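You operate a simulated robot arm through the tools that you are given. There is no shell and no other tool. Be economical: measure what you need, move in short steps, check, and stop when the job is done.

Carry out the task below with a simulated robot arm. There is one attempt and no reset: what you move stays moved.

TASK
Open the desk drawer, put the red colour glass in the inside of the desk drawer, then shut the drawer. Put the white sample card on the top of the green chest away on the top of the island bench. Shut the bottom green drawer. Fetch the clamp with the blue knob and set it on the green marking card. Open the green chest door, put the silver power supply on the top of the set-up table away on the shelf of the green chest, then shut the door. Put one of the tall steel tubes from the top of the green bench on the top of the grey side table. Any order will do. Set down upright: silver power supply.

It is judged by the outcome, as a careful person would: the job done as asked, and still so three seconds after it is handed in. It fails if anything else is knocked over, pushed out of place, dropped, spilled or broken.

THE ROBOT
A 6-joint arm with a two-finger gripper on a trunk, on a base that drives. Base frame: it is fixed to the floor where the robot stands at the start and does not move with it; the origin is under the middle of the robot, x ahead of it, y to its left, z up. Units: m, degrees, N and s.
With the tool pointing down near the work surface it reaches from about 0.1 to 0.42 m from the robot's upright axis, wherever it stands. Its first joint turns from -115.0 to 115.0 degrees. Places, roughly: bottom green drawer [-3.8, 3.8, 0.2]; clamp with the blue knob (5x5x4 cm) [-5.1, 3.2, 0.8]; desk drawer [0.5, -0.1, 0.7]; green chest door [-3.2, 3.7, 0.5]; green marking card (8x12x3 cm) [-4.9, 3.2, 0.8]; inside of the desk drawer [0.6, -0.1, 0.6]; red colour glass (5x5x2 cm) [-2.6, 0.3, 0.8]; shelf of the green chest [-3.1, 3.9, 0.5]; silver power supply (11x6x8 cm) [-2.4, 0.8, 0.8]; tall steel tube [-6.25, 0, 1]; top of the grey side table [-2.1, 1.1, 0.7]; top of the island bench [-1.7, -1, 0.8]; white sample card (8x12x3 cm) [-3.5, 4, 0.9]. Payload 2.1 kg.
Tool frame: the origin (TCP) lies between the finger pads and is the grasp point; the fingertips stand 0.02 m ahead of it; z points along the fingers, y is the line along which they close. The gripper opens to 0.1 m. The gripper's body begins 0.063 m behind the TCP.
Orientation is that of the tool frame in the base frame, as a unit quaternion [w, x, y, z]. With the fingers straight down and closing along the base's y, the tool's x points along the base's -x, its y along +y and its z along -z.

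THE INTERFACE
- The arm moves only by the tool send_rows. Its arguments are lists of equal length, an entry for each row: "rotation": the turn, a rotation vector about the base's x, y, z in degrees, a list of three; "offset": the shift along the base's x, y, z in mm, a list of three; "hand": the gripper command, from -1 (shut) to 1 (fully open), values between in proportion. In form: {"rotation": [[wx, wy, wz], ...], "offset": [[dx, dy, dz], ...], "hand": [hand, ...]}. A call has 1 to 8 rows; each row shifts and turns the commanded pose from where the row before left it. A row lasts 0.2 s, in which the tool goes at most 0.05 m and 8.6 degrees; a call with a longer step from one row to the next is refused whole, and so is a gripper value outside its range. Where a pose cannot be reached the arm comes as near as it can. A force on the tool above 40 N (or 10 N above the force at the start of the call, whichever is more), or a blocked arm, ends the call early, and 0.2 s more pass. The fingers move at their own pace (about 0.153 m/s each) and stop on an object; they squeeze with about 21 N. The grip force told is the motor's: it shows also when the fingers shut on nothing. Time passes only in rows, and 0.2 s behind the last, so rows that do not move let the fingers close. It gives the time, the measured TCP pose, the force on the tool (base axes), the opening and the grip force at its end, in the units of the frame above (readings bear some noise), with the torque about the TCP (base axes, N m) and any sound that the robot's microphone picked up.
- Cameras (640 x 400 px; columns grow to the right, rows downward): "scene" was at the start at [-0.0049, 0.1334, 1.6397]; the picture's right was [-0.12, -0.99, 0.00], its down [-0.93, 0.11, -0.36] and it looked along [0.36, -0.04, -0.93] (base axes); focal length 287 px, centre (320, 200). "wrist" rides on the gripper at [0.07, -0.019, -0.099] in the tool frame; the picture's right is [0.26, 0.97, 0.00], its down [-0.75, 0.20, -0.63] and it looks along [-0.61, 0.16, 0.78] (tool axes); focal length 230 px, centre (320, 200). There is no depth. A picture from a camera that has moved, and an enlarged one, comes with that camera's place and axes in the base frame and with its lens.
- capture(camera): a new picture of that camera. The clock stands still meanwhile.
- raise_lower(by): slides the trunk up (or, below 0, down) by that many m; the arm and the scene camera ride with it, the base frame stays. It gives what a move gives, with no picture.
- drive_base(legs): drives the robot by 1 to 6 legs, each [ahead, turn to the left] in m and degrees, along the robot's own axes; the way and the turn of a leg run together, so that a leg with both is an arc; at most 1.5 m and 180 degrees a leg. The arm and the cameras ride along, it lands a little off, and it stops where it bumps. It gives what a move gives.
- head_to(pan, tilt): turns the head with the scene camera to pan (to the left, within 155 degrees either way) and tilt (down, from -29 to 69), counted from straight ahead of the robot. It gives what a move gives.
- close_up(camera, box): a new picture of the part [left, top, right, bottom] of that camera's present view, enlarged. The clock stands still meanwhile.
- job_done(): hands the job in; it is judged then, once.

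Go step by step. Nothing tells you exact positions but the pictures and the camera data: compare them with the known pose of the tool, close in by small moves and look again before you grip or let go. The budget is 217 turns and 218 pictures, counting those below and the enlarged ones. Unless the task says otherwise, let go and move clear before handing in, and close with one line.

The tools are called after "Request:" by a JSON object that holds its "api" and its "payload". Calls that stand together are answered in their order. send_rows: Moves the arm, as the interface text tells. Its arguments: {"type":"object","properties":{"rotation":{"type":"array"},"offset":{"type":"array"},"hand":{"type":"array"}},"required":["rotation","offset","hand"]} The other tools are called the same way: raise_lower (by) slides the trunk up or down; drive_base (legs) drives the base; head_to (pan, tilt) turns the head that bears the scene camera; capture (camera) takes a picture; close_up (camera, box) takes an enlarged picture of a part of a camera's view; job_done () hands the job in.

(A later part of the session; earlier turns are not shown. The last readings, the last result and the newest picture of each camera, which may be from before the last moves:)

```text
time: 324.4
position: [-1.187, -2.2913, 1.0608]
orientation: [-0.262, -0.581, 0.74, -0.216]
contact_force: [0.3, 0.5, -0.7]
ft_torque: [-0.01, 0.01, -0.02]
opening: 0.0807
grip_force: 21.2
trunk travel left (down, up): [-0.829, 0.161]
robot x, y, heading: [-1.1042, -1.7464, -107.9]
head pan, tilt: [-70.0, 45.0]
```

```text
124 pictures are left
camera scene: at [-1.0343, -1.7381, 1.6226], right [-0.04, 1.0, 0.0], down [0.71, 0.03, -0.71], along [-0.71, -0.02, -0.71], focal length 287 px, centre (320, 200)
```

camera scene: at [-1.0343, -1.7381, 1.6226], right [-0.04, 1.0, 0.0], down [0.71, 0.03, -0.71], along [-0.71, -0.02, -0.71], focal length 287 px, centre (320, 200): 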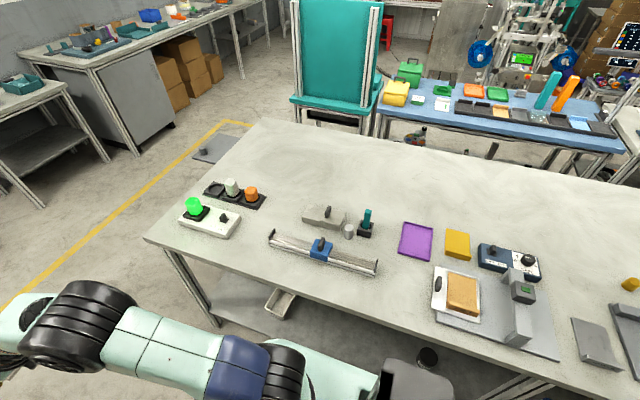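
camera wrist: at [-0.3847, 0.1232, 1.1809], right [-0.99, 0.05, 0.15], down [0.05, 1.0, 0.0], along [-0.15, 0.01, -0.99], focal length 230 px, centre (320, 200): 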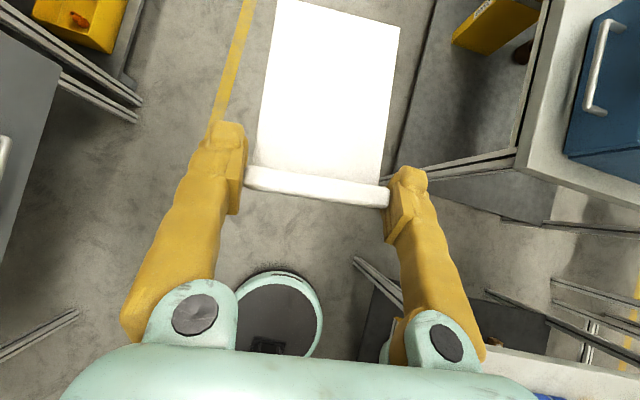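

There is a clear 19-cm gap between the slide rail and the jig at about x' -0.95, y' -1.86. I shift so the tool faces it.

Request:
{"api": "drive_base", "payload": {"legs": [[0, -38.4], [-0.28, 0], [0, -51.2]]}}

Request:
{"api": "head_to", "payload": {"pan": 0, "tilt": 55}}

Request:
{"api": "capture", "payload": {"camera": "scene"}}

Request:
{"api": "capture", "payload": {"camera": "wrist"}}

```text
time: 330.6
position: [-1.4049, -1.5096, 1.0617]
orientation: [-0.337, 0.115, 0.934, 0.035]
contact_force: [-0.8, 0.5, -0.4]
ft_torque: [0.0, -0.05, 0.02]
opening: 0.0804
grip_force: 21.3
trunk travel left (down, up): [-0.829, 0.161]
robot x, y, heading: [-0.8629, -1.5965, 161.5]
head pan, tilt: [-70.0, 45.0]
```

```text
time: 332.0
position: [-1.4048, -1.51, 1.0613]
orientation: [-0.338, 0.115, 0.934, 0.033]
contact_force: [0.0, -0.2, -0.9]
ft_torque: [0.0, -0.05, 0.0]
opening: 0.0803
grip_force: 20.8
trunk travel left (down, up): [-0.829, 0.161]
robot x, y, heading: [-0.8619, -1.5989, 161.7]
head pan, tilt: [0.0, 55.0]
```

```text
123 pictures are left
camera scene: at [-0.9189, -1.7254, 1.6092], right [0.32, 0.95, 0.0], down [0.78, -0.26, -0.57], along [-0.54, 0.18, -0.82], focal length 287 px, centre (320, 200)
```

scene: 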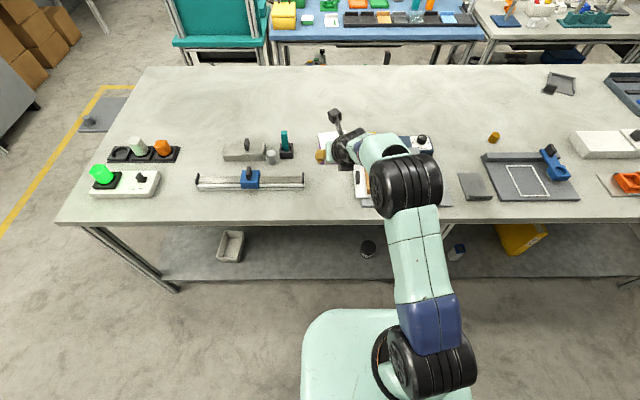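

```text
122 pictures are left
camera wrist: at [-1.3982, -1.5281, 1.1809], right [0.04, 0.99, 0.15], down [1.0, -0.04, 0.0], along [0.01, 0.15, -0.99], focal length 230 px, centre (320, 200)
```

wrist: 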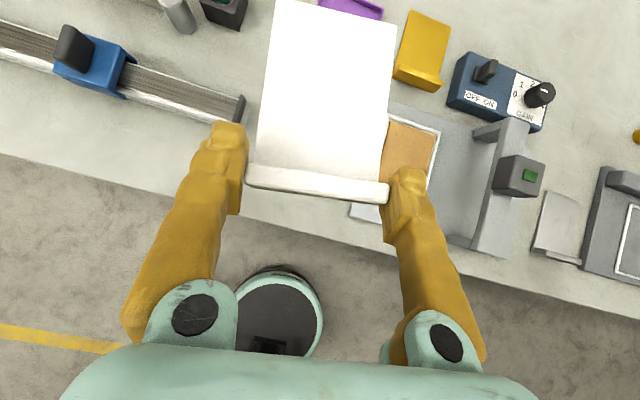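

The card's projected spot is right in the gap. I nudge 1 cm left and lower most of the way.

Request:
{"api": "send_rows", "payload": {"rotation": [[0, 0, 0], [0, 0, 0]], "offset": [[-3, -9.5, 0], [0, 0, 0]], "hand": [-1, -1]}}

Request:
{"api": "raise_lower", "payload": {"by": -0.18}}

Request:
{"api": "capture", "payload": {"camera": "wrist"}}

```text
time: 332.6
position: [-1.4072, -1.5184, 1.0603]
orientation: [-0.338, 0.116, 0.933, 0.034]
contact_force: [0.5, -0.1, -1.2]
ft_torque: [-0.03, 0.0, 0.01]
opening: 0.0803
grip_force: 21.5
trunk travel left (down, up): [-0.829, 0.161]
robot x, y, heading: [-0.864, -1.595, 161.4]
head pan, tilt: [0.0, 55.0]
```

```text
time: 334.6
position: [-1.408, -1.5184, 0.8808]
orientation: [-0.337, 0.115, 0.934, 0.033]
contact_force: [-0.2, -0.5, -1.0]
ft_torque: [-0.01, 0.01, -0.02]
opening: 0.0799
grip_force: 20.9
trunk travel left (down, up): [-0.649, 0.341]
robot x, y, heading: [-0.8617, -1.5934, 161.5]
head pan, tilt: [0.0, 55.0]
```

```text
121 pictures are left
camera wrist: at [-1.4016, -1.5375, 1.0002], right [0.04, 0.99, 0.15], down [1.0, -0.04, 0.0], along [0.01, 0.15, -0.99], focal length 230 px, centre (320, 200)
```

wrist: 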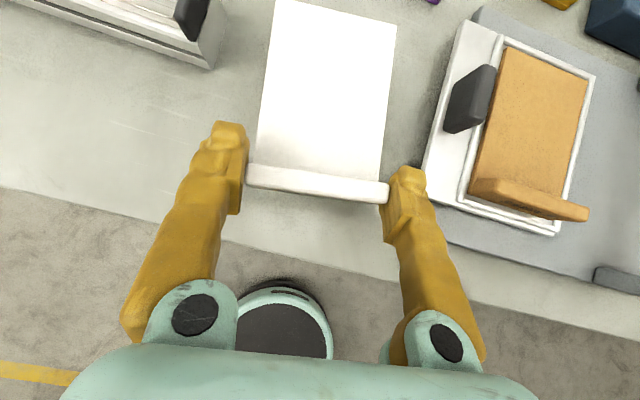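

Clear on both sides. I descend in small steps until contact.

Request:
{"api": "send_rows", "payload": {"rotation": [[0, 0, 0], [0, 0, 0], [0, 0, 0], [0, 0, 0], [0, 0, 0], [0, 0, 0], [0, 0, 0]], "offset": [[-2, -7, -8], [0, 0, -8], [0, 0, -7], [0, 0, -6], [0, 0, -6], [0, 0, -5], [0, 0, 0]], "hand": [-1, -1, -1, -1, -1, -1, -1]}}

Request:
{"api": "send_rows", "payload": {"rotation": [[0, 0, 0], [0, 0, 0], [0, 0, 0], [0, 0, 0], [0, 0, 0], [0, 0, 0], [0, 0, 0]], "offset": [[0, 0, -4], [0, 0, -4], [0, 0, -4], [0, 0, -4], [0, 0, -4], [0, 0, -4], [0, 0, 0]], "hand": [-1, -1, -1, -1, -1, -1, -1]}}

Request:
{"api": "capture", "payload": {"camera": "wrist"}}

```text
time: 336.2
position: [-1.406, -1.5259, 0.843]
orientation: [-0.342, 0.115, 0.932, 0.033]
contact_force: [-4.1, 2.9, 24.6]
ft_torque: [-0.01, 0.02, -0.03]
opening: 0.0807
grip_force: 20.8
trunk travel left (down, up): [-0.649, 0.341]
robot x, y, heading: [-0.8625, -1.5955, 161.5]
head pan, tilt: [0.0, 55.0]
```

```text
time: 336.8
position: [-1.4094, -1.5272, 0.8422]
orientation: [-0.346, 0.114, 0.931, 0.035]
contact_force: [2.8, 1.5, 19.8]
ft_torque: [0.41, -0.15, -0.09]
opening: 0.0812
grip_force: 21.1
trunk travel left (down, up): [-0.649, 0.341]
robot x, y, heading: [-0.8612, -1.5986, 161.6]
head pan, tilt: [0.0, 55.0]
stopped in row 2: the force on the tool passed its limit at 42 N (the readings are from after the stop); the commanded pose is now the measured one
```

```text
120 pictures are left
camera wrist: at [-1.4017, -1.5461, 0.9611], right [0.04, 0.99, 0.15], down [1.0, -0.04, -0.02], along [-0.01, 0.15, -0.99], focal length 230 px, centre (320, 200)
```

wrist: 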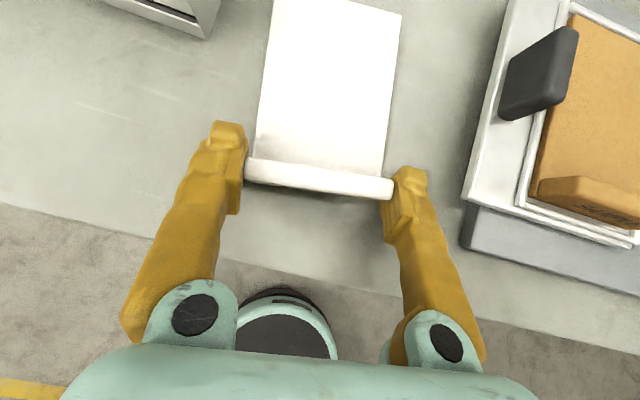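

Contact at the table. I open and rise.

Request:
{"api": "send_rows", "payload": {"rotation": [[0, 0, 0], [0, 0, 0], [0, 0, 0]], "offset": [[0, 0, 2], [0, 0, 0], [0, 0, 0]], "hand": [0.75, 0.95, 0.95]}}

Request:
{"api": "capture", "payload": {"camera": "wrist"}}

Request:
{"api": "raise_lower", "payload": {"by": 0.25}}

Request:
{"api": "capture", "payload": {"camera": "wrist"}}

```text
time: 337.6
position: [-1.4094, -1.529, 0.841]
orientation: [-0.344, 0.114, 0.931, 0.035]
contact_force: [-4.4, -11.8, 14.2]
ft_torque: [0.56, -0.09, 0.13]
opening: 0.0904
grip_force: 0.1
trunk travel left (down, up): [-0.649, 0.341]
robot x, y, heading: [-0.8616, -1.5951, 161.4]
head pan, tilt: [0.0, 55.0]
```

```text
119 pictures are left
camera wrist: at [-1.4035, -1.5482, 0.9603], right [0.04, 0.99, 0.15], down [1.0, -0.04, -0.01], along [0.0, 0.15, -0.99], focal length 230 px, centre (320, 200)
```

wrist: 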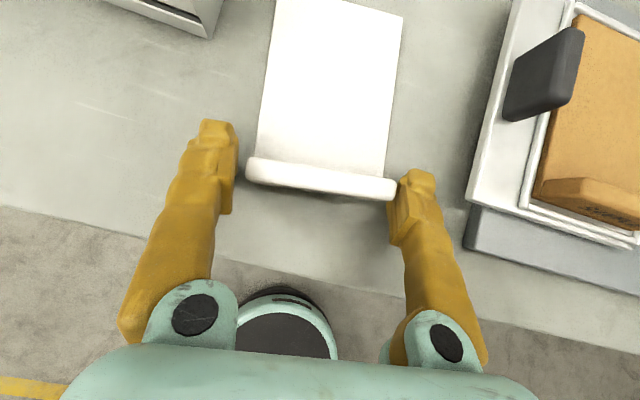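

```text
time: 340.2
position: [-1.4112, -1.5269, 1.0892]
orientation: [-0.341, 0.114, 0.932, 0.033]
contact_force: [0.1, 0.1, 0.6]
ft_torque: [-0.01, -0.02, -0.02]
opening: 0.0975
grip_force: 0.1
trunk travel left (down, up): [-0.899, 0.091]
robot x, y, heading: [-0.8655, -1.5964, 161.7]
head pan, tilt: [0.0, 55.0]
```

```text
118 pictures are left
camera wrist: at [-1.4046, -1.5452, 1.2086], right [0.04, 0.99, 0.15], down [1.0, -0.04, 0.0], along [0.0, 0.15, -0.99], focal length 230 px, centre (320, 200)
```

wrist: 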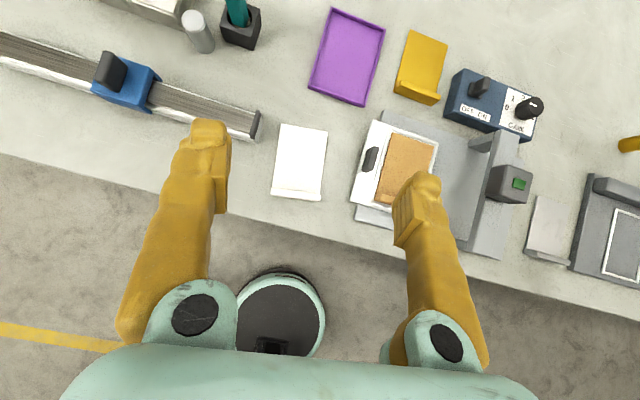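

The card sits well on the island. Next is the tall steel tube at the green bench; I look toward the far end of the island for a way round.

Request:
{"api": "head_to", "payload": {"pan": 40, "tilt": 20}}

Request:
{"api": "capture", "payload": {"camera": "scene"}}

Request:
{"api": "head_to", "payload": {"pan": 0, "tilt": 15}}

Request:
{"api": "capture", "payload": {"camera": "scene"}}

```text
time: 341.2
position: [-1.4124, -1.5254, 1.0897]
orientation: [-0.341, 0.115, 0.932, 0.034]
contact_force: [-0.2, -0.3, 0.0]
ft_torque: [-0.04, -0.01, -0.02]
opening: 0.0977
grip_force: 0.1
trunk travel left (down, up): [-0.899, 0.091]
robot x, y, heading: [-0.8637, -1.597, 161.6]
head pan, tilt: [40.0, 20.0]
```

```text
117 pictures are left
camera scene: at [-0.9373, -1.7824, 1.7312], right [-0.37, 0.93, 0.0], down [0.32, 0.13, -0.94], along [-0.87, -0.34, -0.34], focal length 287 px, centre (320, 200)
```

scene: 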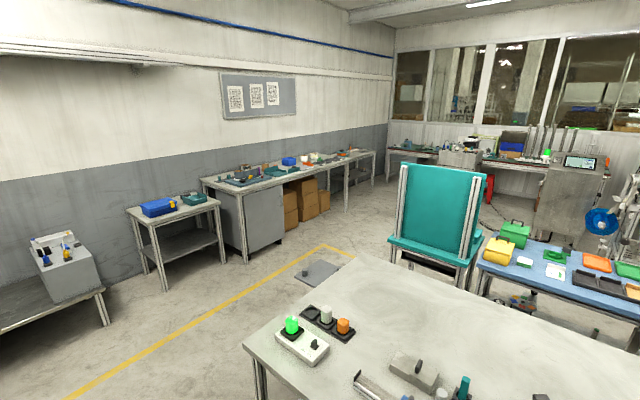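

```text
time: 342.3
position: [-1.4113, -1.5264, 1.0898]
orientation: [-0.341, 0.115, 0.932, 0.034]
contact_force: [0.4, 0.1, 0.3]
ft_torque: [0.0, -0.01, 0.04]
opening: 0.0977
grip_force: 0.0
trunk travel left (down, up): [-0.899, 0.091]
robot x, y, heading: [-0.8618, -1.5945, 161.1]
head pan, tilt: [0.0, 15.0]
```

```text
116 pictures are left
camera scene: at [-0.9391, -1.7191, 1.7394], right [0.32, 0.95, 0.0], down [0.25, -0.08, -0.97], along [-0.92, 0.31, -0.26], focal length 287 px, centre (320, 200)
```

scene: 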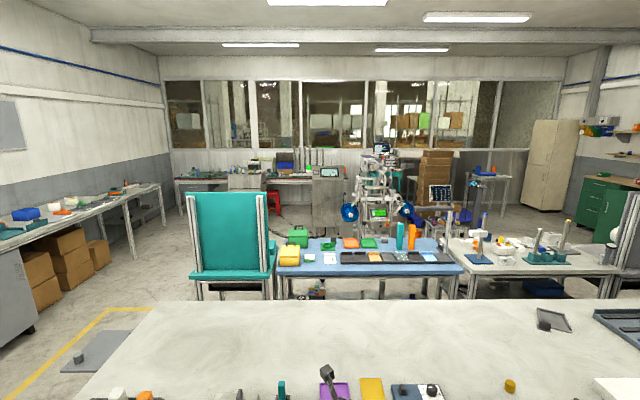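

The direct way round is narrow, so I use the known corridor back to the aisle behind the set-up table, where the power supply is.

Request:
{"api": "drive_base", "payload": {"legs": [[0, -88], [1.2, 0], [1.2, 0], [0.85, 0]]}}

Request:
{"api": "drive_base", "payload": {"legs": [[0, 90], [1.3, 0], [1.3, 0]]}}

Request:
{"api": "head_to", "payload": {"pan": 70, "tilt": 30}}

Request:
{"api": "capture", "payload": {"camera": "scene"}}

```text
time: 361.8
position: [0.1924, 2.0059, 1.0893]
orientation: [-0.221, 0.732, 0.589, 0.262]
contact_force: [-0.7, -0.1, 0.1]
ft_torque: [0.0, 0.03, 0.01]
opening: 0.0977
grip_force: 0.1
trunk travel left (down, up): [-0.899, 0.091]
robot x, y, heading: [0.1381, 1.4588, 72.9]
head pan, tilt: [0.0, 15.0]
```

```text
time: 378.2
position: [-2.8761, 2.2756, 1.0896]
orientation: [-0.342, 0.1, 0.934, 0.028]
contact_force: [0.2, 0.3, -1.0]
ft_torque: [0.0, -0.04, -0.01]
opening: 0.0976
grip_force: 0.0
trunk travel left (down, up): [-0.899, 0.091]
robot x, y, heading: [-2.3218, 2.2257, 163.6]
head pan, tilt: [0.0, 15.0]
```

```text
time: 379.6
position: [-2.8755, 2.2791, 1.0896]
orientation: [-0.342, 0.1, 0.934, 0.028]
contact_force: [-1.1, 0.7, -0.3]
ft_torque: [-0.02, 0.04, 0.01]
opening: 0.0976
grip_force: 0.1
trunk travel left (down, up): [-0.899, 0.091]
robot x, y, heading: [-2.3261, 2.2221, 163.0]
head pan, tilt: [70.0, 30.0]
```

```text
115 pictures are left
camera scene: at [-2.3626, 2.0004, 1.7152], right [-0.8, 0.6, 0.0], down [0.3, 0.4, -0.87], along [-0.52, -0.69, -0.5], focal length 287 px, centre (320, 200)
```

scene: 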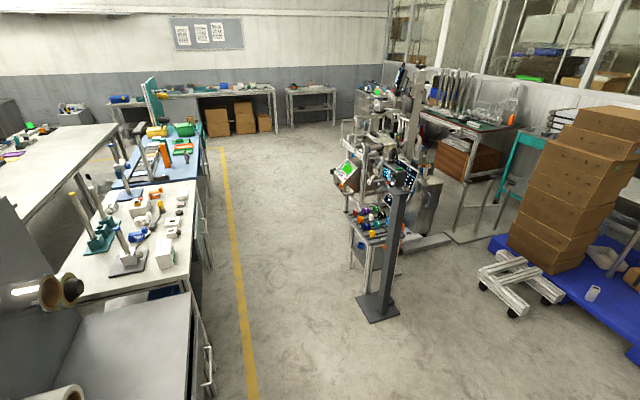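

The power supply is still upright on the table. I return to the same spot beside it.

Request:
{"api": "drive_base", "payload": {"legs": [[0, 91], [1.08, 0]]}}

Request:
{"api": "head_to", "payload": {"pan": 35, "tilt": 50}}

Request:
{"api": "capture", "payload": {"camera": "scene"}}

```text
time: 389.0
position: [-2.6357, 0.6422, 1.0871]
orientation: [-0.259, -0.599, 0.724, -0.224]
contact_force: [-0.7, -0.8, 0.4]
ft_torque: [0.03, 0.01, -0.01]
opening: 0.0976
grip_force: 0.1
trunk travel left (down, up): [-0.899, 0.091]
robot x, y, heading: [-2.5989, 1.193, -105.4]
head pan, tilt: [70.0, 30.0]
```

```text
time: 390.0
position: [-2.6351, 0.6419, 1.089]
orientation: [-0.259, -0.599, 0.724, -0.224]
contact_force: [0.7, -0.3, -0.2]
ft_torque: [0.04, 0.0, 0.0]
opening: 0.0975
grip_force: 0.1
trunk travel left (down, up): [-0.899, 0.091]
robot x, y, heading: [-2.5944, 1.1952, -105.2]
head pan, tilt: [35.0, 50.0]
```

```text
114 pictures are left
camera scene: at [-2.4194, 1.1423, 1.6857], right [-0.94, -0.34, 0.0], down [-0.26, 0.72, -0.64], along [0.22, -0.61, -0.77], focal length 287 px, centre (320, 200)
```

scene: 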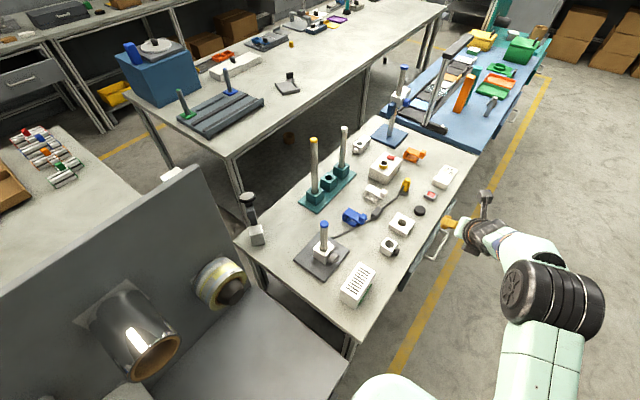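

Request:
{"api": "send_rows", "payload": {"rotation": [[0, 0, -3], [0, 0, -2.3], [0, 0, 0], [0, 0, 0], [0, 0, 0], [0, 0, 0], [0, 0, 0]], "offset": [[39, 20, 0], [39, 20, 0], [39, 20, 0], [39, 20, 0], [39, 20, 0], [38, 18, 0], [0, 0, 0]], "hand": [1, 1, 1, 1, 1, 1, 1]}}

Request:
{"api": "raise_lower", "payload": {"by": -0.12}}

Request:
{"api": "capture", "payload": {"camera": "wrist"}}

```text
time: 391.6
position: [-2.402, 0.7616, 1.0862]
orientation: [-0.269, -0.565, 0.751, -0.212]
contact_force: [-0.6, -0.3, 0.6]
ft_torque: [0.02, 0.0, 0.04]
opening: 0.1001
grip_force: 0.2
trunk travel left (down, up): [-0.899, 0.091]
robot x, y, heading: [-2.6036, 1.1961, -105.3]
head pan, tilt: [35.0, 50.0]
```

```text
time: 393.1
position: [-2.4017, 0.7619, 0.9671]
orientation: [-0.269, -0.565, 0.75, -0.212]
contact_force: [-0.2, 0.6, -0.7]
ft_torque: [0.05, -0.02, 0.0]
opening: 0.0998
grip_force: 0.1
trunk travel left (down, up): [-0.779, 0.211]
robot x, y, heading: [-2.5935, 1.1944, -105.3]
head pan, tilt: [35.0, 50.0]
```

```text
113 pictures are left
camera wrist: at [-2.3824, 0.7669, 1.0859], right [-0.99, 0.07, 0.15], down [0.07, 1.0, 0.0], along [-0.15, 0.01, -0.99], focal length 230 px, centre (320, 200)
```

wrist: 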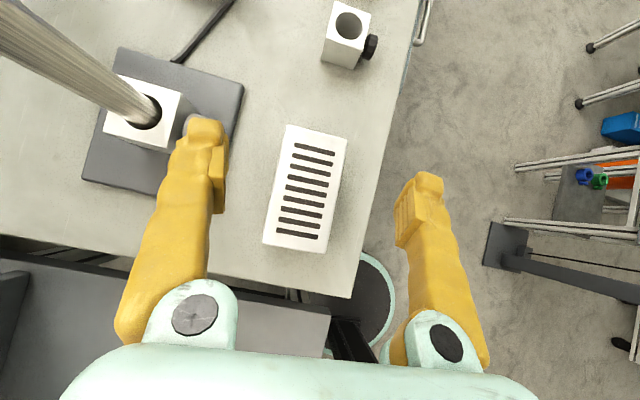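

Same place, still upright. I pitch slightly steeper and go deeper, then lift very gently.

Request:
{"api": "send_rows", "payload": {"rotation": [[4.84, -1.25, 0], [0, 0, 0]], "offset": [[3, 3, 0], [0, 0, 0]], "hand": [1, 1]}}

Request:
{"api": "raise_lower", "payload": {"by": -0.134}}

Request:
{"api": "send_rows", "payload": {"rotation": [[0, 0, 0], [0, 0, 0], [0, 0, 0], [0, 0, 0], [0, 0, 0]], "offset": [[0, 0, 0], [0, 0, 0], [0, 0, 0], [0, 0, 0], [0, 0, 0]], "hand": [-1, -1, -1, -1, -1]}}

Request:
{"api": "send_rows", "payload": {"rotation": [[0, 0, 0], [0, 0, 0], [0, 0, 0], [0, 0, 0], [0, 0, 0], [0, 0, 0]], "offset": [[0, 0, 2], [0, 0, 3], [0, 0, 4], [0, 0, 4], [0, 0, 4], [0, 0, 0]], "hand": [-1, -1, -1, -1, -1, -1]}}

Request:
{"api": "capture", "payload": {"camera": "wrist"}}

```text
time: 393.7
position: [-2.3992, 0.7639, 0.966]
orientation: [-0.237, -0.574, 0.761, -0.187]
contact_force: [-0.4, 0.6, -0.1]
ft_torque: [0.02, -0.01, 0.04]
opening: 0.1
grip_force: 0.1
trunk travel left (down, up): [-0.779, 0.211]
robot x, y, heading: [-2.5982, 1.1959, -105.0]
head pan, tilt: [35.0, 50.0]
```

```text
time: 395.4
position: [-2.4003, 0.7657, 0.8327]
orientation: [-0.236, -0.573, 0.762, -0.186]
contact_force: [-1.2, 1.0, 2.5]
ft_torque: [-0.02, -0.13, 0.06]
opening: 0.0998
grip_force: 0.0
trunk travel left (down, up): [-0.645, 0.345]
robot x, y, heading: [-2.5965, 1.1948, -105.2]
head pan, tilt: [35.0, 50.0]
```

```text
time: 396.6
position: [-2.3991, 0.7652, 0.8332]
orientation: [-0.238, -0.573, 0.761, -0.187]
contact_force: [0.8, -0.7, 0.7]
ft_torque: [0.0, -0.24, -0.06]
opening: 0.0612
grip_force: 21.3
trunk travel left (down, up): [-0.645, 0.345]
robot x, y, heading: [-2.5972, 1.1963, -105.2]
head pan, tilt: [35.0, 50.0]
```

```text
time: 398.0
position: [-2.3986, 0.7646, 0.8482]
orientation: [-0.237, -0.574, 0.762, -0.186]
contact_force: [-0.1, 1.0, -3.6]
ft_torque: [0.03, -0.01, -0.01]
opening: 0.0617
grip_force: 20.7
trunk travel left (down, up): [-0.645, 0.345]
robot x, y, heading: [-2.5952, 1.1958, -105.4]
head pan, tilt: [35.0, 50.0]
```

```text
112 pictures are left
camera wrist: at [-2.3819, 0.7602, 0.9682], right [-0.99, 0.06, 0.14], down [0.07, 0.99, 0.08], along [-0.13, 0.09, -0.99], focal length 230 px, centre (320, 200)
```

wrist: 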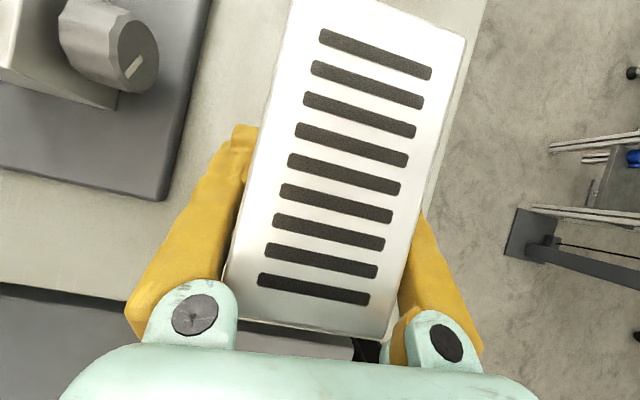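

It carries about 3.6 N of load, so it is off the table. I lift further gently.

Request:
{"api": "send_rows", "payload": {"rotation": [[0, 0, 0], [0, 0, 0], [0, 0, 0], [0, 0, 0], [0, 0, 0], [0, 0, 0]], "offset": [[0, 0, 4], [0, 0, 8], [0, 0, 10], [0, 0, 10], [0, 0, 6], [0, 0, 2]], "hand": [-1, -1, -1, -1, -1, -1]}}

Request:
{"api": "raise_lower", "payload": {"by": 0.1}}

Request:
{"api": "capture", "payload": {"camera": "wrist"}}

```text
time: 399.4
position: [-2.3994, 0.7644, 0.8876]
orientation: [-0.237, -0.574, 0.761, -0.187]
contact_force: [0.7, -0.1, -3.4]
ft_torque: [0.06, -0.01, 0.02]
opening: 0.0615
grip_force: 21.5
trunk travel left (down, up): [-0.645, 0.345]
robot x, y, heading: [-2.5939, 1.1928, -105.3]
head pan, tilt: [35.0, 50.0]
```

```text
time: 400.7
position: [-2.3987, 0.7637, 0.9875]
orientation: [-0.236, -0.574, 0.762, -0.186]
contact_force: [0.3, 0.6, -3.4]
ft_torque: [0.05, 0.0, -0.01]
opening: 0.0613
grip_force: 21.0
trunk travel left (down, up): [-0.745, 0.245]
robot x, y, heading: [-2.5966, 1.1931, -105.4]
head pan, tilt: [35.0, 50.0]
```

```text
111 pictures are left
camera wrist: at [-2.3816, 0.7589, 1.1071], right [-0.99, 0.06, 0.14], down [0.07, 0.99, 0.08], along [-0.13, 0.09, -0.99], focal length 230 px, centre (320, 200)
```

wrist: 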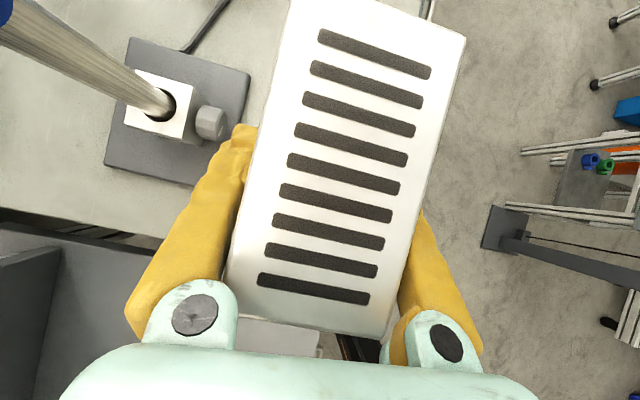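

Held securely. I bring it in front of me, clear of the tables, before driving.

Request:
{"api": "raise_lower", "payload": {"by": 0.08}}

Request:
{"api": "send_rows", "payload": {"rotation": [[0, 0, 0], [0, 0, 0], [0, 0, 0], [0, 0, 0], [0, 0, 0], [0, 0, 0], [0, 0, 0]], "offset": [[-20, 0, 0], [-32, -4, 0], [-36, -6, 0], [-36, -6, 0], [-36, -6, 0], [-36, -6, 0], [-20, -5, 0]], "hand": [-1, -1, -1, -1, -1, -1, -1]}}

Request:
{"api": "drive_base", "payload": {"legs": [[-1.1, 0], [0, -88]]}}

```text
time: 401.9
position: [-2.3987, 0.7645, 1.0659]
orientation: [-0.236, -0.573, 0.762, -0.186]
contact_force: [-0.2, 0.4, -3.9]
ft_torque: [0.0, -0.02, 0.01]
opening: 0.0613
grip_force: 21.2
trunk travel left (down, up): [-0.825, 0.165]
robot x, y, heading: [-2.5988, 1.1924, -105.5]
head pan, tilt: [35.0, 50.0]
```

```text
time: 403.5
position: [-2.617, 0.7312, 1.0652]
orientation: [-0.236, -0.574, 0.762, -0.186]
contact_force: [-0.1, 0.2, -4.1]
ft_torque: [0.02, 0.0, -0.02]
opening: 0.0613
grip_force: 21.2
trunk travel left (down, up): [-0.825, 0.165]
robot x, y, heading: [-2.5958, 1.1941, -105.1]
head pan, tilt: [35.0, 50.0]
```

```text
time: 412.6
position: [-2.7926, 2.2054, 1.0664]
orientation: [-0.3, 0.09, 0.949, 0.022]
contact_force: [-0.3, -0.9, -3.6]
ft_torque: [-0.02, -0.02, 0.02]
opening: 0.061
grip_force: 21.4
trunk travel left (down, up): [-0.825, 0.165]
robot x, y, heading: [-2.33, 2.2259, 169.7]
head pan, tilt: [35.0, 50.0]
```

Request:
{"api": "drive_base", "payload": {"legs": [[0, -7], [1.49, 0], [0, -90]]}}

Request:
{"api": "head_to", "payload": {"pan": -15, "tilt": 40}}

Request:
{"api": "capture", "payload": {"camera": "scene"}}

```text
time: 424.5
position: [-3.7159, 3.1472, 1.0654]
orientation: [-0.179, 0.779, 0.55, 0.241]
contact_force: [-0.2, 0.5, -4.2]
ft_torque: [-0.02, 0.01, -0.02]
opening: 0.0598
grip_force: 20.9
trunk travel left (down, up): [-0.825, 0.165]
robot x, y, heading: [-3.7611, 2.6882, 71.0]
head pan, tilt: [35.0, 50.0]
```

```text
time: 425.7
position: [-3.7154, 3.1471, 1.0654]
orientation: [-0.179, 0.779, 0.549, 0.242]
contact_force: [0.3, -0.5, -3.1]
ft_torque: [-0.04, -0.02, 0.0]
opening: 0.0599
grip_force: 21.1
trunk travel left (down, up): [-0.825, 0.165]
robot x, y, heading: [-3.7635, 2.6894, 71.1]
head pan, tilt: [-15.0, 40.0]
```

```text
110 pictures are left
camera scene: at [-3.8682, 2.748, 1.6258], right [0.83, -0.56, 0.0], down [-0.36, -0.53, -0.77], along [0.43, 0.64, -0.64], focal length 287 px, centre (320, 200)
```

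scene: 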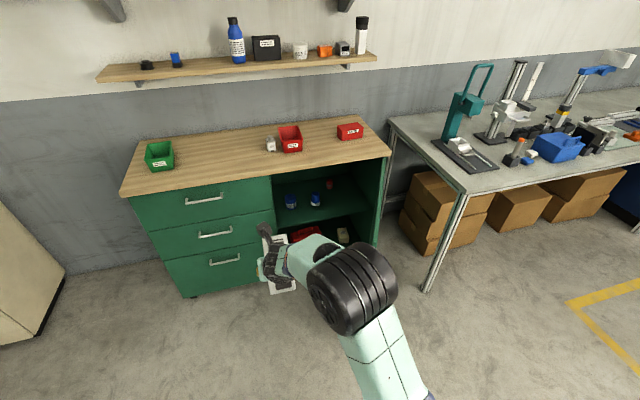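

The load is steady. I line up on a straight diagonal into the free right-front part of the shelf, keeping clear of the door.

Request:
{"api": "drive_base", "payload": {"legs": [[0, -106.9], [-0.382, 0], [0, 78.3]]}}

Request:
{"api": "send_rows", "payload": {"rotation": [[0, 0, 0], [0, 0, 0], [0, 0, 0], [0, 0, 0], [0, 0, 0], [0, 0, 0]], "offset": [[20, -7, 0], [30, -10, 0], [30, -10, 0], [30, -10, 0], [30, -10, 0], [20, -9, 0]], "hand": [-1, -1, -1, -1, -1, -1]}}

Request:
{"api": "head_to", "payload": {"pan": 5, "tilt": 35}}

Request:
{"api": "capture", "payload": {"camera": "scene"}}

```text
time: 435.9
position: [-3.8032, 3.284, 1.0664]
orientation: [-0.11, 0.894, 0.331, 0.28]
contact_force: [-0.1, -1.0, -4.8]
ft_torque: [-0.04, -0.01, 0.03]
opening: 0.0598
grip_force: 21.5
trunk travel left (down, up): [-0.825, 0.165]
robot x, y, heading: [-4.0717, 2.9048, 41.5]
head pan, tilt: [-15.0, 40.0]
```

```text
time: 437.3
position: [-3.7015, 3.2465, 1.0372]
orientation: [-0.103, 0.894, 0.327, 0.288]
contact_force: [-0.1, -0.7, -3.4]
ft_torque: [-0.04, 0.01, -0.05]
opening: 0.0599
grip_force: 21.2
out of reach, approached as far as the arm can: row 4, 5, 6
trunk travel left (down, up): [-0.825, 0.165]
robot x, y, heading: [-4.0729, 2.9109, 41.4]
head pan, tilt: [-15.0, 40.0]
```

```text
time: 438.1
position: [-3.7011, 3.2463, 1.0387]
orientation: [-0.103, 0.894, 0.328, 0.288]
contact_force: [0.3, -0.2, -3.9]
ft_torque: [-0.03, 0.01, 0.0]
opening: 0.0598
grip_force: 20.9
trunk travel left (down, up): [-0.825, 0.165]
robot x, y, heading: [-4.073, 2.906, 41.8]
head pan, tilt: [5.0, 35.0]
```

```text
109 pictures are left
camera scene: at [-4.15, 3.0382, 1.6334], right [0.72, -0.69, 0.0], down [-0.4, -0.42, -0.82], along [0.56, 0.59, -0.57], focal length 287 px, centre (320, 200)
```

scene: 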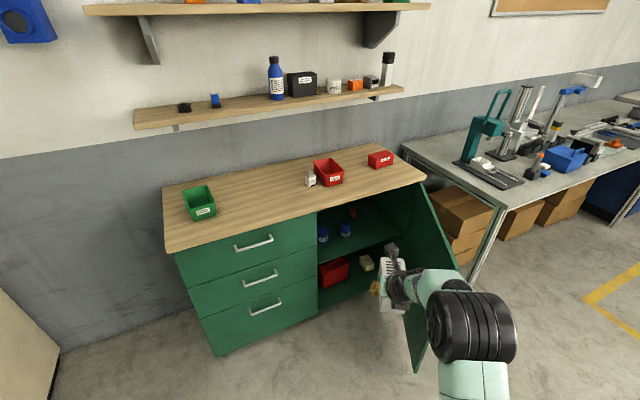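

The arm is at its reach limit but well posed. I lower to insertion height and check the view before driving in.

Request:
{"api": "raise_lower", "payload": {"by": -0.4}}

Request:
{"api": "drive_base", "payload": {"legs": [[0, -1], [0.45, 0]]}}

Request:
{"api": "capture", "payload": {"camera": "scene"}}

Request:
{"api": "capture", "payload": {"camera": "wrist"}}

```text
time: 441.9
position: [-3.7018, 3.246, 0.6374]
orientation: [-0.104, 0.894, 0.328, 0.288]
contact_force: [-0.1, -0.4, -4.2]
ft_torque: [-0.04, 0.04, -0.01]
opening: 0.0602
grip_force: 20.4
trunk travel left (down, up): [-0.425, 0.565]
robot x, y, heading: [-4.071, 2.913, 41.4]
head pan, tilt: [5.0, 35.0]
```

```text
time: 445.0
position: [-3.3555, 3.5312, 0.6366]
orientation: [-0.102, 0.896, 0.322, 0.289]
contact_force: [-0.2, -0.1, -3.7]
ft_torque: [-0.04, 0.05, 0.01]
opening: 0.0598
grip_force: 21.4
trunk travel left (down, up): [-0.425, 0.565]
robot x, y, heading: [-3.734, 3.1997, 40.8]
head pan, tilt: [5.0, 35.0]
```

```text
108 pictures are left
camera scene: at [-3.8076, 3.3305, 1.2334], right [0.71, -0.7, 0.0], down [-0.4, -0.41, -0.82], along [0.57, 0.58, -0.57], focal length 287 px, centre (320, 200)
```

scene: 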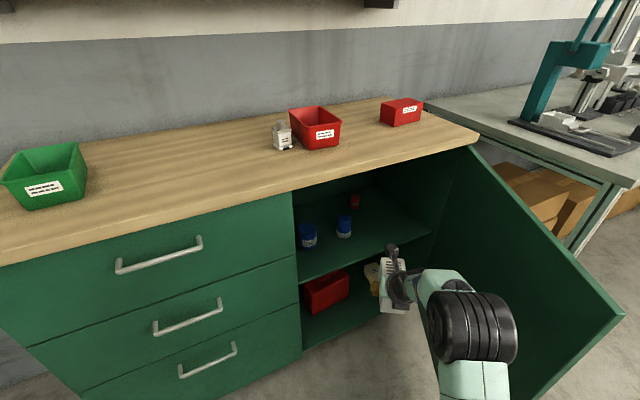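

```text
107 pictures are left
camera wrist: at [-3.3682, 3.5459, 0.7572], right [0.78, -0.61, 0.15], down [-0.63, -0.77, 0.08], along [0.07, -0.16, -0.99], focal length 230 px, centre (320, 200)
```

wrist: 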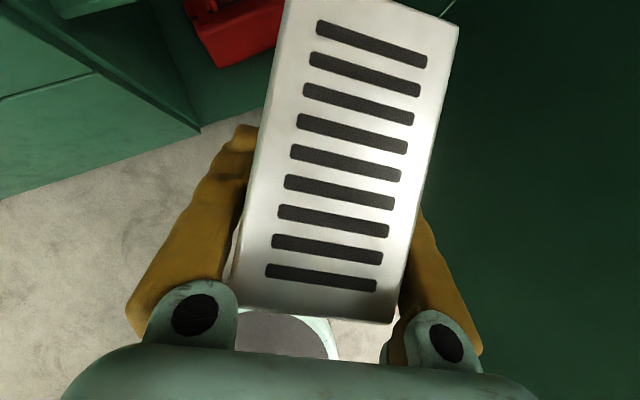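

The path is clear. I lower a bit more so the wrist passes under the chest top, then drive in slowly.

Request:
{"api": "raise_lower", "payload": {"by": -0.06}}

Request:
{"api": "drive_base", "payload": {"legs": [[0.22, 0]]}}

Request:
{"api": "capture", "payload": {"camera": "scene"}}

Request:
{"api": "capture", "payload": {"camera": "wrist"}}

```text
time: 446.0
position: [-3.3556, 3.5327, 0.5782]
orientation: [-0.102, 0.896, 0.322, 0.289]
contact_force: [-0.1, -1.0, -4.4]
ft_torque: [-0.04, 0.01, 0.0]
opening: 0.0603
grip_force: 20.5
trunk travel left (down, up): [-0.365, 0.625]
robot x, y, heading: [-3.7315, 3.2033, 40.5]
head pan, tilt: [5.0, 35.0]
```

```text
time: 447.7
position: [-3.192, 3.6786, 0.5783]
orientation: [-0.102, 0.895, 0.325, 0.288]
contact_force: [0.6, -0.2, -5.3]
ft_torque: [-0.04, 0.02, 0.0]
opening: 0.06
grip_force: 20.8
trunk travel left (down, up): [-0.365, 0.625]
robot x, y, heading: [-3.5651, 3.3433, 41.1]
head pan, tilt: [5.0, 35.0]
```

```text
106 pictures are left
camera scene: at [-3.6421, 3.4736, 1.1734], right [0.72, -0.69, 0.0], down [-0.4, -0.41, -0.82], along [0.57, 0.59, -0.57], focal length 287 px, centre (320, 200)
```

scene: 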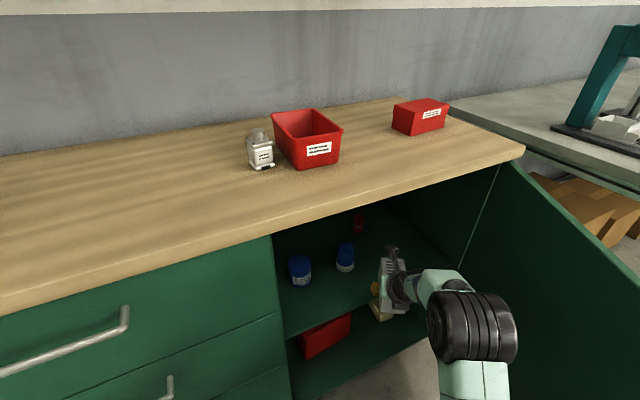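

```text
105 pictures are left
camera wrist: at [-3.2042, 3.6919, 0.6971], right [0.78, -0.61, 0.15], down [-0.62, -0.78, 0.08], along [0.07, -0.16, -0.99], focal length 230 px, centre (320, 200)
```

wrist: 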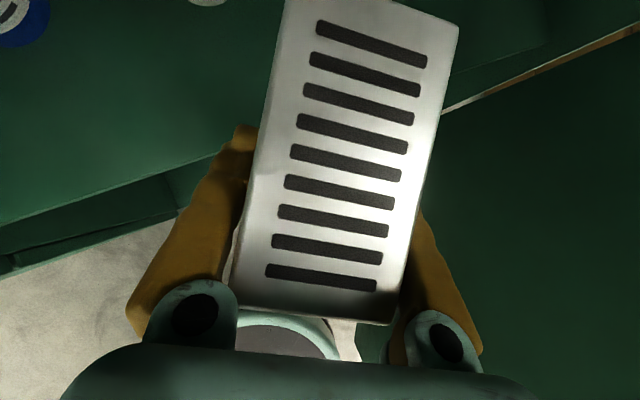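

Request:
{"api": "drive_base", "payload": {"legs": [[0.15, 0]]}}

Request:
{"api": "capture", "payload": {"camera": "wrist"}}

Request:
{"api": "capture", "payload": {"camera": "scene"}}

```text
time: 449.1
position: [-3.0752, 3.7775, 0.5775]
orientation: [-0.102, 0.895, 0.325, 0.288]
contact_force: [0.2, 0.2, -3.5]
ft_torque: [-0.07, 0.0, -0.01]
opening: 0.06
grip_force: 20.8
trunk travel left (down, up): [-0.365, 0.625]
robot x, y, heading: [-3.4457, 3.4436, 40.8]
head pan, tilt: [5.0, 35.0]
```

```text
104 pictures are left
camera wrist: at [-3.0891, 3.7923, 0.697], right [0.78, -0.61, 0.15], down [-0.62, -0.78, 0.08], along [0.07, -0.16, -0.99], focal length 230 px, centre (320, 200)
```

wrist: 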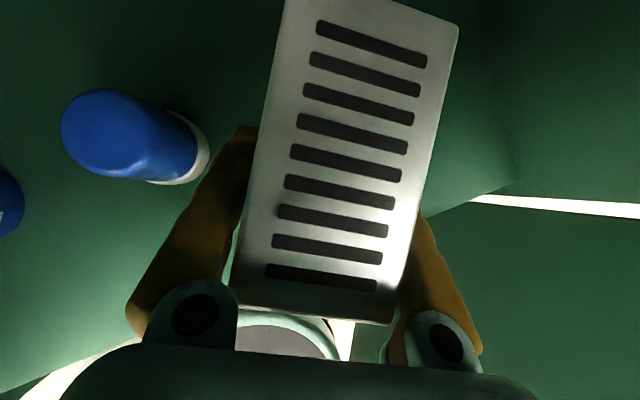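

```text
103 pictures are left
camera scene: at [-3.5269, 3.5738, 1.1734], right [0.72, -0.69, 0.0], down [-0.4, -0.41, -0.82], along [0.57, 0.59, -0.57], focal length 287 px, centre (320, 200)
```

scene: 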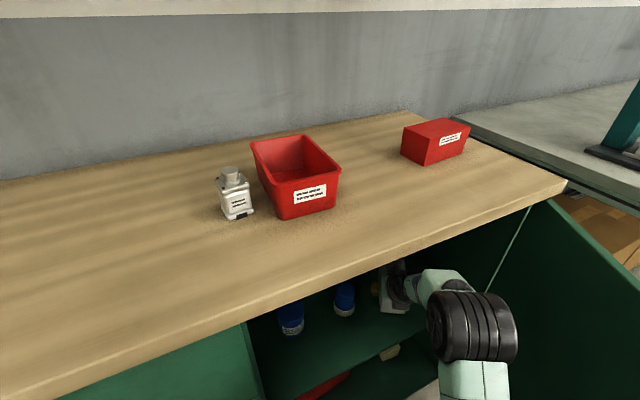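

Box is over the shelf; I go 2 cm deeper for margin, then lower with the trunk in small steps.

Request:
{"api": "drive_base", "payload": {"legs": [[0.022, 0]]}}

Request:
{"api": "raise_lower", "payload": {"by": -0.018}}

Request:
{"api": "raise_lower", "payload": {"by": -0.008}}

```text
time: 449.9
position: [-3.0606, 3.7923, 0.5772]
orientation: [-0.103, 0.895, 0.325, 0.288]
contact_force: [-0.1, 0.9, -3.6]
ft_torque: [-0.04, 0.05, -0.02]
opening: 0.0599
grip_force: 21.1
trunk travel left (down, up): [-0.365, 0.625]
robot x, y, heading: [-3.4348, 3.4543, 41.2]
head pan, tilt: [5.0, 35.0]
```

```text
time: 450.5
position: [-3.0604, 3.7937, 0.5599]
orientation: [-0.102, 0.895, 0.325, 0.288]
contact_force: [0.7, -0.5, -3.8]
ft_torque: [-0.04, 0.04, -0.02]
opening: 0.0598
grip_force: 21.7
trunk travel left (down, up): [-0.347, 0.643]
robot x, y, heading: [-3.4345, 3.4584, 40.8]
head pan, tilt: [5.0, 35.0]
```

```text
time: 451.1
position: [-3.0595, 3.7934, 0.5505]
orientation: [-0.102, 0.895, 0.325, 0.287]
contact_force: [0.4, 0.8, -2.7]
ft_torque: [0.0, 0.03, 0.02]
opening: 0.0598
grip_force: 21.1
trunk travel left (down, up): [-0.339, 0.651]
robot x, y, heading: [-3.4326, 3.4554, 41.0]
head pan, tilt: [5.0, 35.0]
```

Request:
{"api": "raise_lower", "payload": {"by": -0.006}}

Request:
{"api": "raise_lower", "payload": {"by": -0.005}}

Request:
{"api": "close_up", "payload": {"camera": "scene", "box": [280, 240, 480, 365]}}

```text
time: 451.6
position: [-3.0602, 3.793, 0.5459]
orientation: [-0.102, 0.895, 0.325, 0.287]
contact_force: [0.8, 0.1, -3.4]
ft_torque: [-0.01, 0.04, 0.01]
opening: 0.0598
grip_force: 21.1
trunk travel left (down, up): [-0.333, 0.657]
robot x, y, heading: [-3.4353, 3.4596, 41.1]
head pan, tilt: [5.0, 35.0]
```

```text
time: 452.2
position: [-3.0592, 3.7923, 0.5406]
orientation: [-0.102, 0.895, 0.325, 0.287]
contact_force: [-0.5, -0.4, -3.6]
ft_torque: [-0.03, 0.04, -0.01]
opening: 0.0597
grip_force: 21.3
trunk travel left (down, up): [-0.328, 0.662]
robot x, y, heading: [-3.4344, 3.4588, 41.1]
head pan, tilt: [5.0, 35.0]
```

```text
3.20 times, centred on (380, 302) of scene
camera zoom: at [-3.5102, 3.5883, 1.1364], right [0.72, -0.69, 0.0], down [-0.4, -0.41, -0.82], along [0.57, 0.59, -0.57], focal length 919 px, centre (128, -128)
```

zoom: 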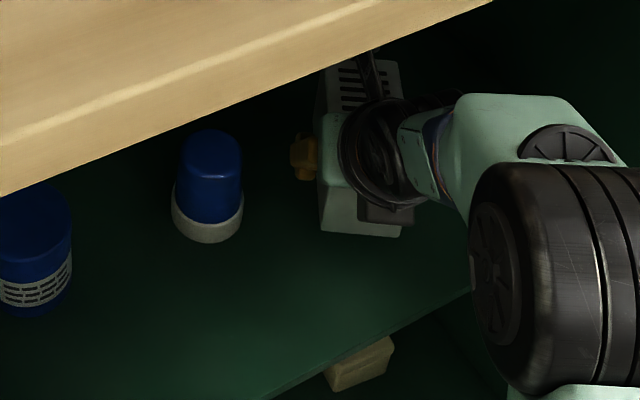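

Still hanging free (load unchanged). I continue down in small steps.

Request:
{"api": "raise_lower", "payload": {"by": -0.006}}

Request:
{"api": "raise_lower", "payload": {"by": -0.006}}

Request:
{"api": "raise_lower", "payload": {"by": -0.006}}

```text
time: 452.7
position: [-3.0602, 3.7913, 0.5346]
orientation: [-0.102, 0.895, 0.325, 0.287]
contact_force: [-0.3, 0.1, -4.1]
ft_torque: [-0.01, 0.03, 0.03]
opening: 0.0598
grip_force: 20.7
trunk travel left (down, up): [-0.322, 0.668]
robot x, y, heading: [-3.4354, 3.4593, 41.1]
head pan, tilt: [5.0, 35.0]
```

```text
time: 453.3
position: [-3.06, 3.7936, 0.5298]
orientation: [-0.102, 0.895, 0.325, 0.287]
contact_force: [-0.3, -0.1, -4.2]
ft_torque: [-0.03, 0.03, 0.01]
opening: 0.0598
grip_force: 20.4
trunk travel left (down, up): [-0.316, 0.674]
robot x, y, heading: [-3.4306, 3.453, 41.0]
head pan, tilt: [5.0, 35.0]
```

```text
time: 453.8
position: [-3.0609, 3.7935, 0.5215]
orientation: [-0.101, 0.896, 0.325, 0.287]
contact_force: [0.0, -0.8, -3.1]
ft_torque: [-0.03, 0.04, -0.01]
opening: 0.06
grip_force: 21.0
trunk travel left (down, up): [-0.31, 0.68]
robot x, y, heading: [-3.4341, 3.459, 41.1]
head pan, tilt: [5.0, 35.0]
```

Request:
{"api": "raise_lower", "payload": {"by": -0.007}}

Request:
{"api": "raise_lower", "payload": {"by": -0.007}}

Request:
{"api": "close_up", "payload": {"camera": "scene", "box": [280, 240, 480, 365]}}

Request:
{"api": "capture", "payload": {"camera": "wrist"}}

```text
time: 454.4
position: [-3.06, 3.7938, 0.5162]
orientation: [-0.102, 0.895, 0.326, 0.287]
contact_force: [0.0, 0.2, -4.2]
ft_torque: [-0.04, 0.05, -0.01]
opening: 0.0598
grip_force: 20.8
trunk travel left (down, up): [-0.303, 0.687]
robot x, y, heading: [-3.4315, 3.4598, 40.8]
head pan, tilt: [5.0, 35.0]
```

```text
time: 454.9
position: [-3.0605, 3.7936, 0.5131]
orientation: [-0.104, 0.894, 0.323, 0.293]
contact_force: [3.1, 1.6, 21.9]
ft_torque: [-0.1, 0.38, -0.02]
opening: 0.0601
grip_force: 21.2
trunk travel left (down, up): [-0.296, 0.694]
robot x, y, heading: [-3.4355, 3.459, 40.9]
head pan, tilt: [5.0, 35.0]
```

```text
3.20 times, centred on (380, 302) of scene
camera zoom: at [-3.5126, 3.5857, 1.1049], right [0.72, -0.69, 0.0], down [-0.4, -0.41, -0.82], along [0.57, 0.59, -0.57], focal length 919 px, centre (128, -128)
```

zoom: 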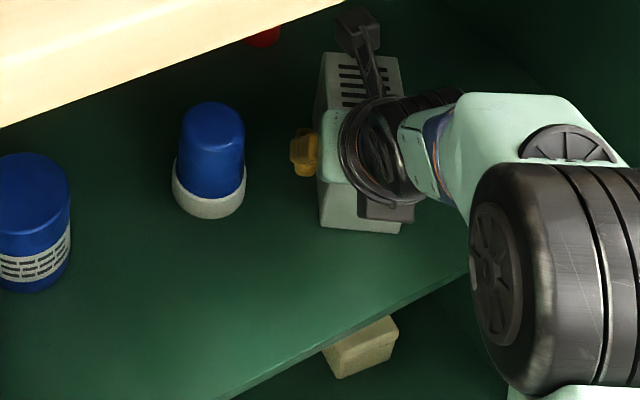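

```text
100 pictures are left
camera wrist: at [-3.0729, 3.806, 0.6327], right [0.78, -0.61, 0.15], down [-0.62, -0.78, 0.07], along [0.08, -0.15, -0.99], focal length 230 px, centre (320, 200)
```

wrist: 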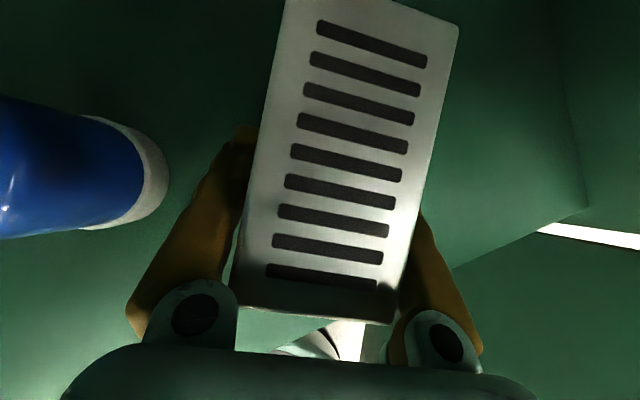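

Contact: the supply stands on the shelf. I open just enough to release and draw back.

Request:
{"api": "send_rows", "payload": {"rotation": [[0, 0, 0], [0, 0, 0], [0, 0, 0]], "offset": [[0, 0, 0], [0, 0, 0], [0, 0, 0]], "hand": [0.4, 0.55, 0.55]}}

Request:
{"api": "capture", "payload": {"camera": "wrist"}}

```text
time: 455.8
position: [-3.06, 3.7934, 0.5086]
orientation: [-0.102, 0.895, 0.325, 0.288]
contact_force: [-1.7, -0.6, 0.6]
ft_torque: [0.04, 0.02, 0.03]
opening: 0.0776
grip_force: 0.0
trunk travel left (down, up): [-0.296, 0.694]
robot x, y, heading: [-3.4375, 3.4574, 40.9]
head pan, tilt: [5.0, 35.0]
```

```text
99 pictures are left
camera wrist: at [-3.0728, 3.8065, 0.6283], right [0.78, -0.61, 0.15], down [-0.62, -0.78, 0.08], along [0.07, -0.16, -0.99], focal length 230 px, centre (320, 200)
```

wrist: 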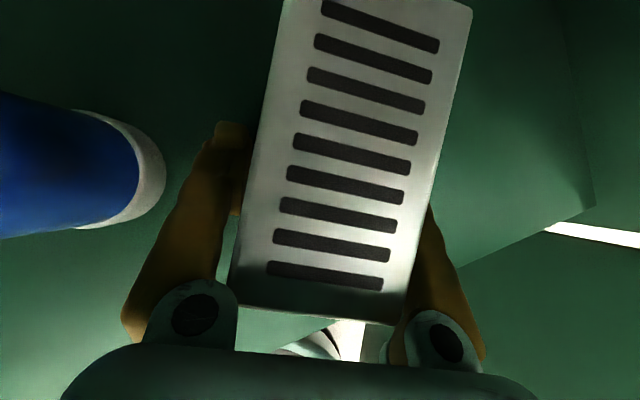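

Request:
{"api": "raise_lower", "payload": {"by": 0.015}}

Request:
{"api": "drive_base", "payload": {"legs": [[-0.15, 0]]}}

Request:
{"api": "capture", "payload": {"camera": "scene"}}

Request:
{"api": "capture", "payload": {"camera": "wrist"}}

```text
time: 456.4
position: [-3.0596, 3.7932, 0.5241]
orientation: [-0.102, 0.895, 0.325, 0.288]
contact_force: [-0.5, 0.7, 0.6]
ft_torque: [0.0, -0.01, -0.01]
opening: 0.0776
grip_force: 0.0
trunk travel left (down, up): [-0.311, 0.679]
robot x, y, heading: [-3.4346, 3.4587, 40.9]
head pan, tilt: [5.0, 35.0]
```

```text
time: 457.8
position: [-3.1741, 3.6936, 0.5238]
orientation: [-0.102, 0.896, 0.324, 0.288]
contact_force: [0.1, 0.1, 0.8]
ft_torque: [-0.02, 0.01, -0.01]
opening: 0.0771
grip_force: 0.0
trunk travel left (down, up): [-0.311, 0.679]
robot x, y, heading: [-3.5489, 3.3618, 41.2]
head pan, tilt: [5.0, 35.0]
```

```text
98 pictures are left
camera scene: at [-3.6244, 3.489, 1.1194], right [0.72, -0.7, 0.0], down [-0.4, -0.41, -0.82], along [0.57, 0.59, -0.57], focal length 287 px, centre (320, 200)
```

scene: 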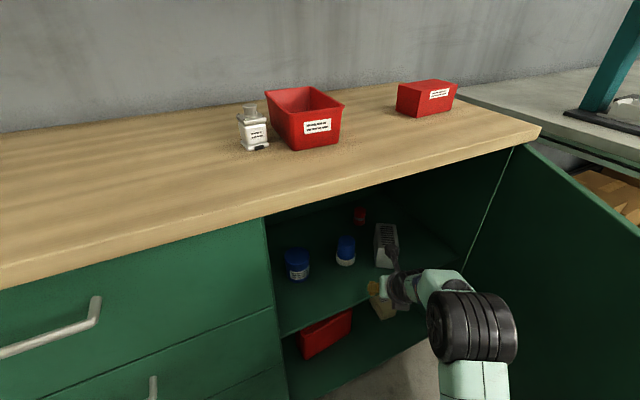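

```text
97 pictures are left
camera wrist: at [-3.1859, 3.7072, 0.6437], right [0.78, -0.61, 0.15], down [-0.62, -0.78, 0.08], along [0.07, -0.16, -0.99], focal length 230 px, centre (320, 200)
```

wrist: 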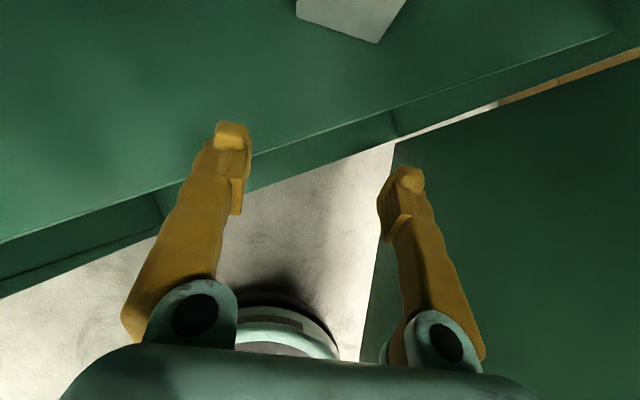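

The power supply stands upright on the shelf. I back out, raise above the handle height and go to the door's outer side to shut it.

Request:
{"api": "drive_base", "payload": {"legs": [[-0.6, 0]]}}

Request:
{"api": "raise_lower", "payload": {"by": 0.21}}

Request:
{"api": "drive_base", "payload": {"legs": [[0, -62], [0.69, 0], [0, 95]]}}

Request:
{"api": "head_to", "payload": {"pan": 0, "tilt": 40}}

Request:
{"api": "capture", "payload": {"camera": "scene"}}

```text
time: 461.1
position: [-3.6211, 3.3096, 0.5233]
orientation: [-0.103, 0.894, 0.329, 0.287]
contact_force: [-0.2, 0.0, 0.0]
ft_torque: [0.0, 0.01, 0.02]
opening: 0.0776
grip_force: 0.1
trunk travel left (down, up): [-0.311, 0.679]
robot x, y, heading: [-3.9915, 2.9698, 41.8]
head pan, tilt: [5.0, 35.0]
```

```text
time: 463.4
position: [-3.6204, 3.3096, 0.7345]
orientation: [-0.103, 0.894, 0.329, 0.287]
contact_force: [0.1, 0.3, 0.7]
ft_torque: [0.05, 0.0, 0.0]
opening: 0.0775
grip_force: 0.0
trunk travel left (down, up): [-0.521, 0.469]
robot x, y, heading: [-3.9911, 2.9703, 41.7]
head pan, tilt: [5.0, 35.0]
```

```text
time: 474.0
position: [-3.215, 3.2104, 0.7329]
orientation: [-0.182, 0.76, 0.574, 0.245]
contact_force: [0.3, -0.5, 0.7]
ft_torque: [0.0, 0.03, 0.04]
opening: 0.0777
grip_force: 0.1
trunk travel left (down, up): [-0.521, 0.469]
robot x, y, heading: [-3.3336, 2.7238, 75.2]
head pan, tilt: [5.0, 35.0]
```

```text
time: 474.7
position: [-3.2134, 3.2103, 0.7336]
orientation: [-0.183, 0.759, 0.574, 0.245]
contact_force: [-0.6, -0.7, 0.2]
ft_torque: [0.02, 0.01, 0.0]
opening: 0.0772
grip_force: 0.1
trunk travel left (down, up): [-0.521, 0.469]
robot x, y, heading: [-3.334, 2.7228, 75.3]
head pan, tilt: [0.0, 40.0]
```

```text
96 pictures are left
camera scene: at [-3.4639, 2.7826, 1.3219], right [0.97, -0.25, 0.0], down [-0.16, -0.62, -0.77], along [0.19, 0.74, -0.64], focal length 287 px, centre (320, 200)
```

scene: 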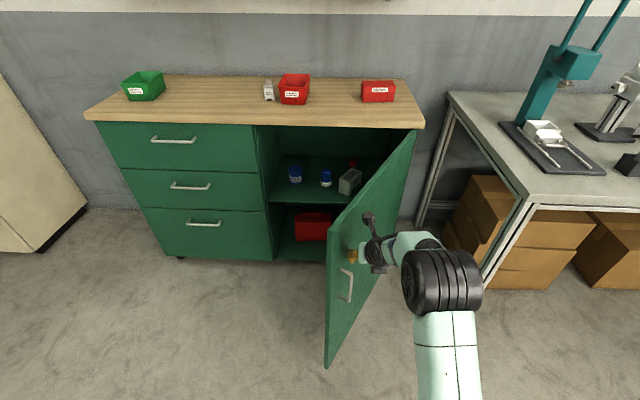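

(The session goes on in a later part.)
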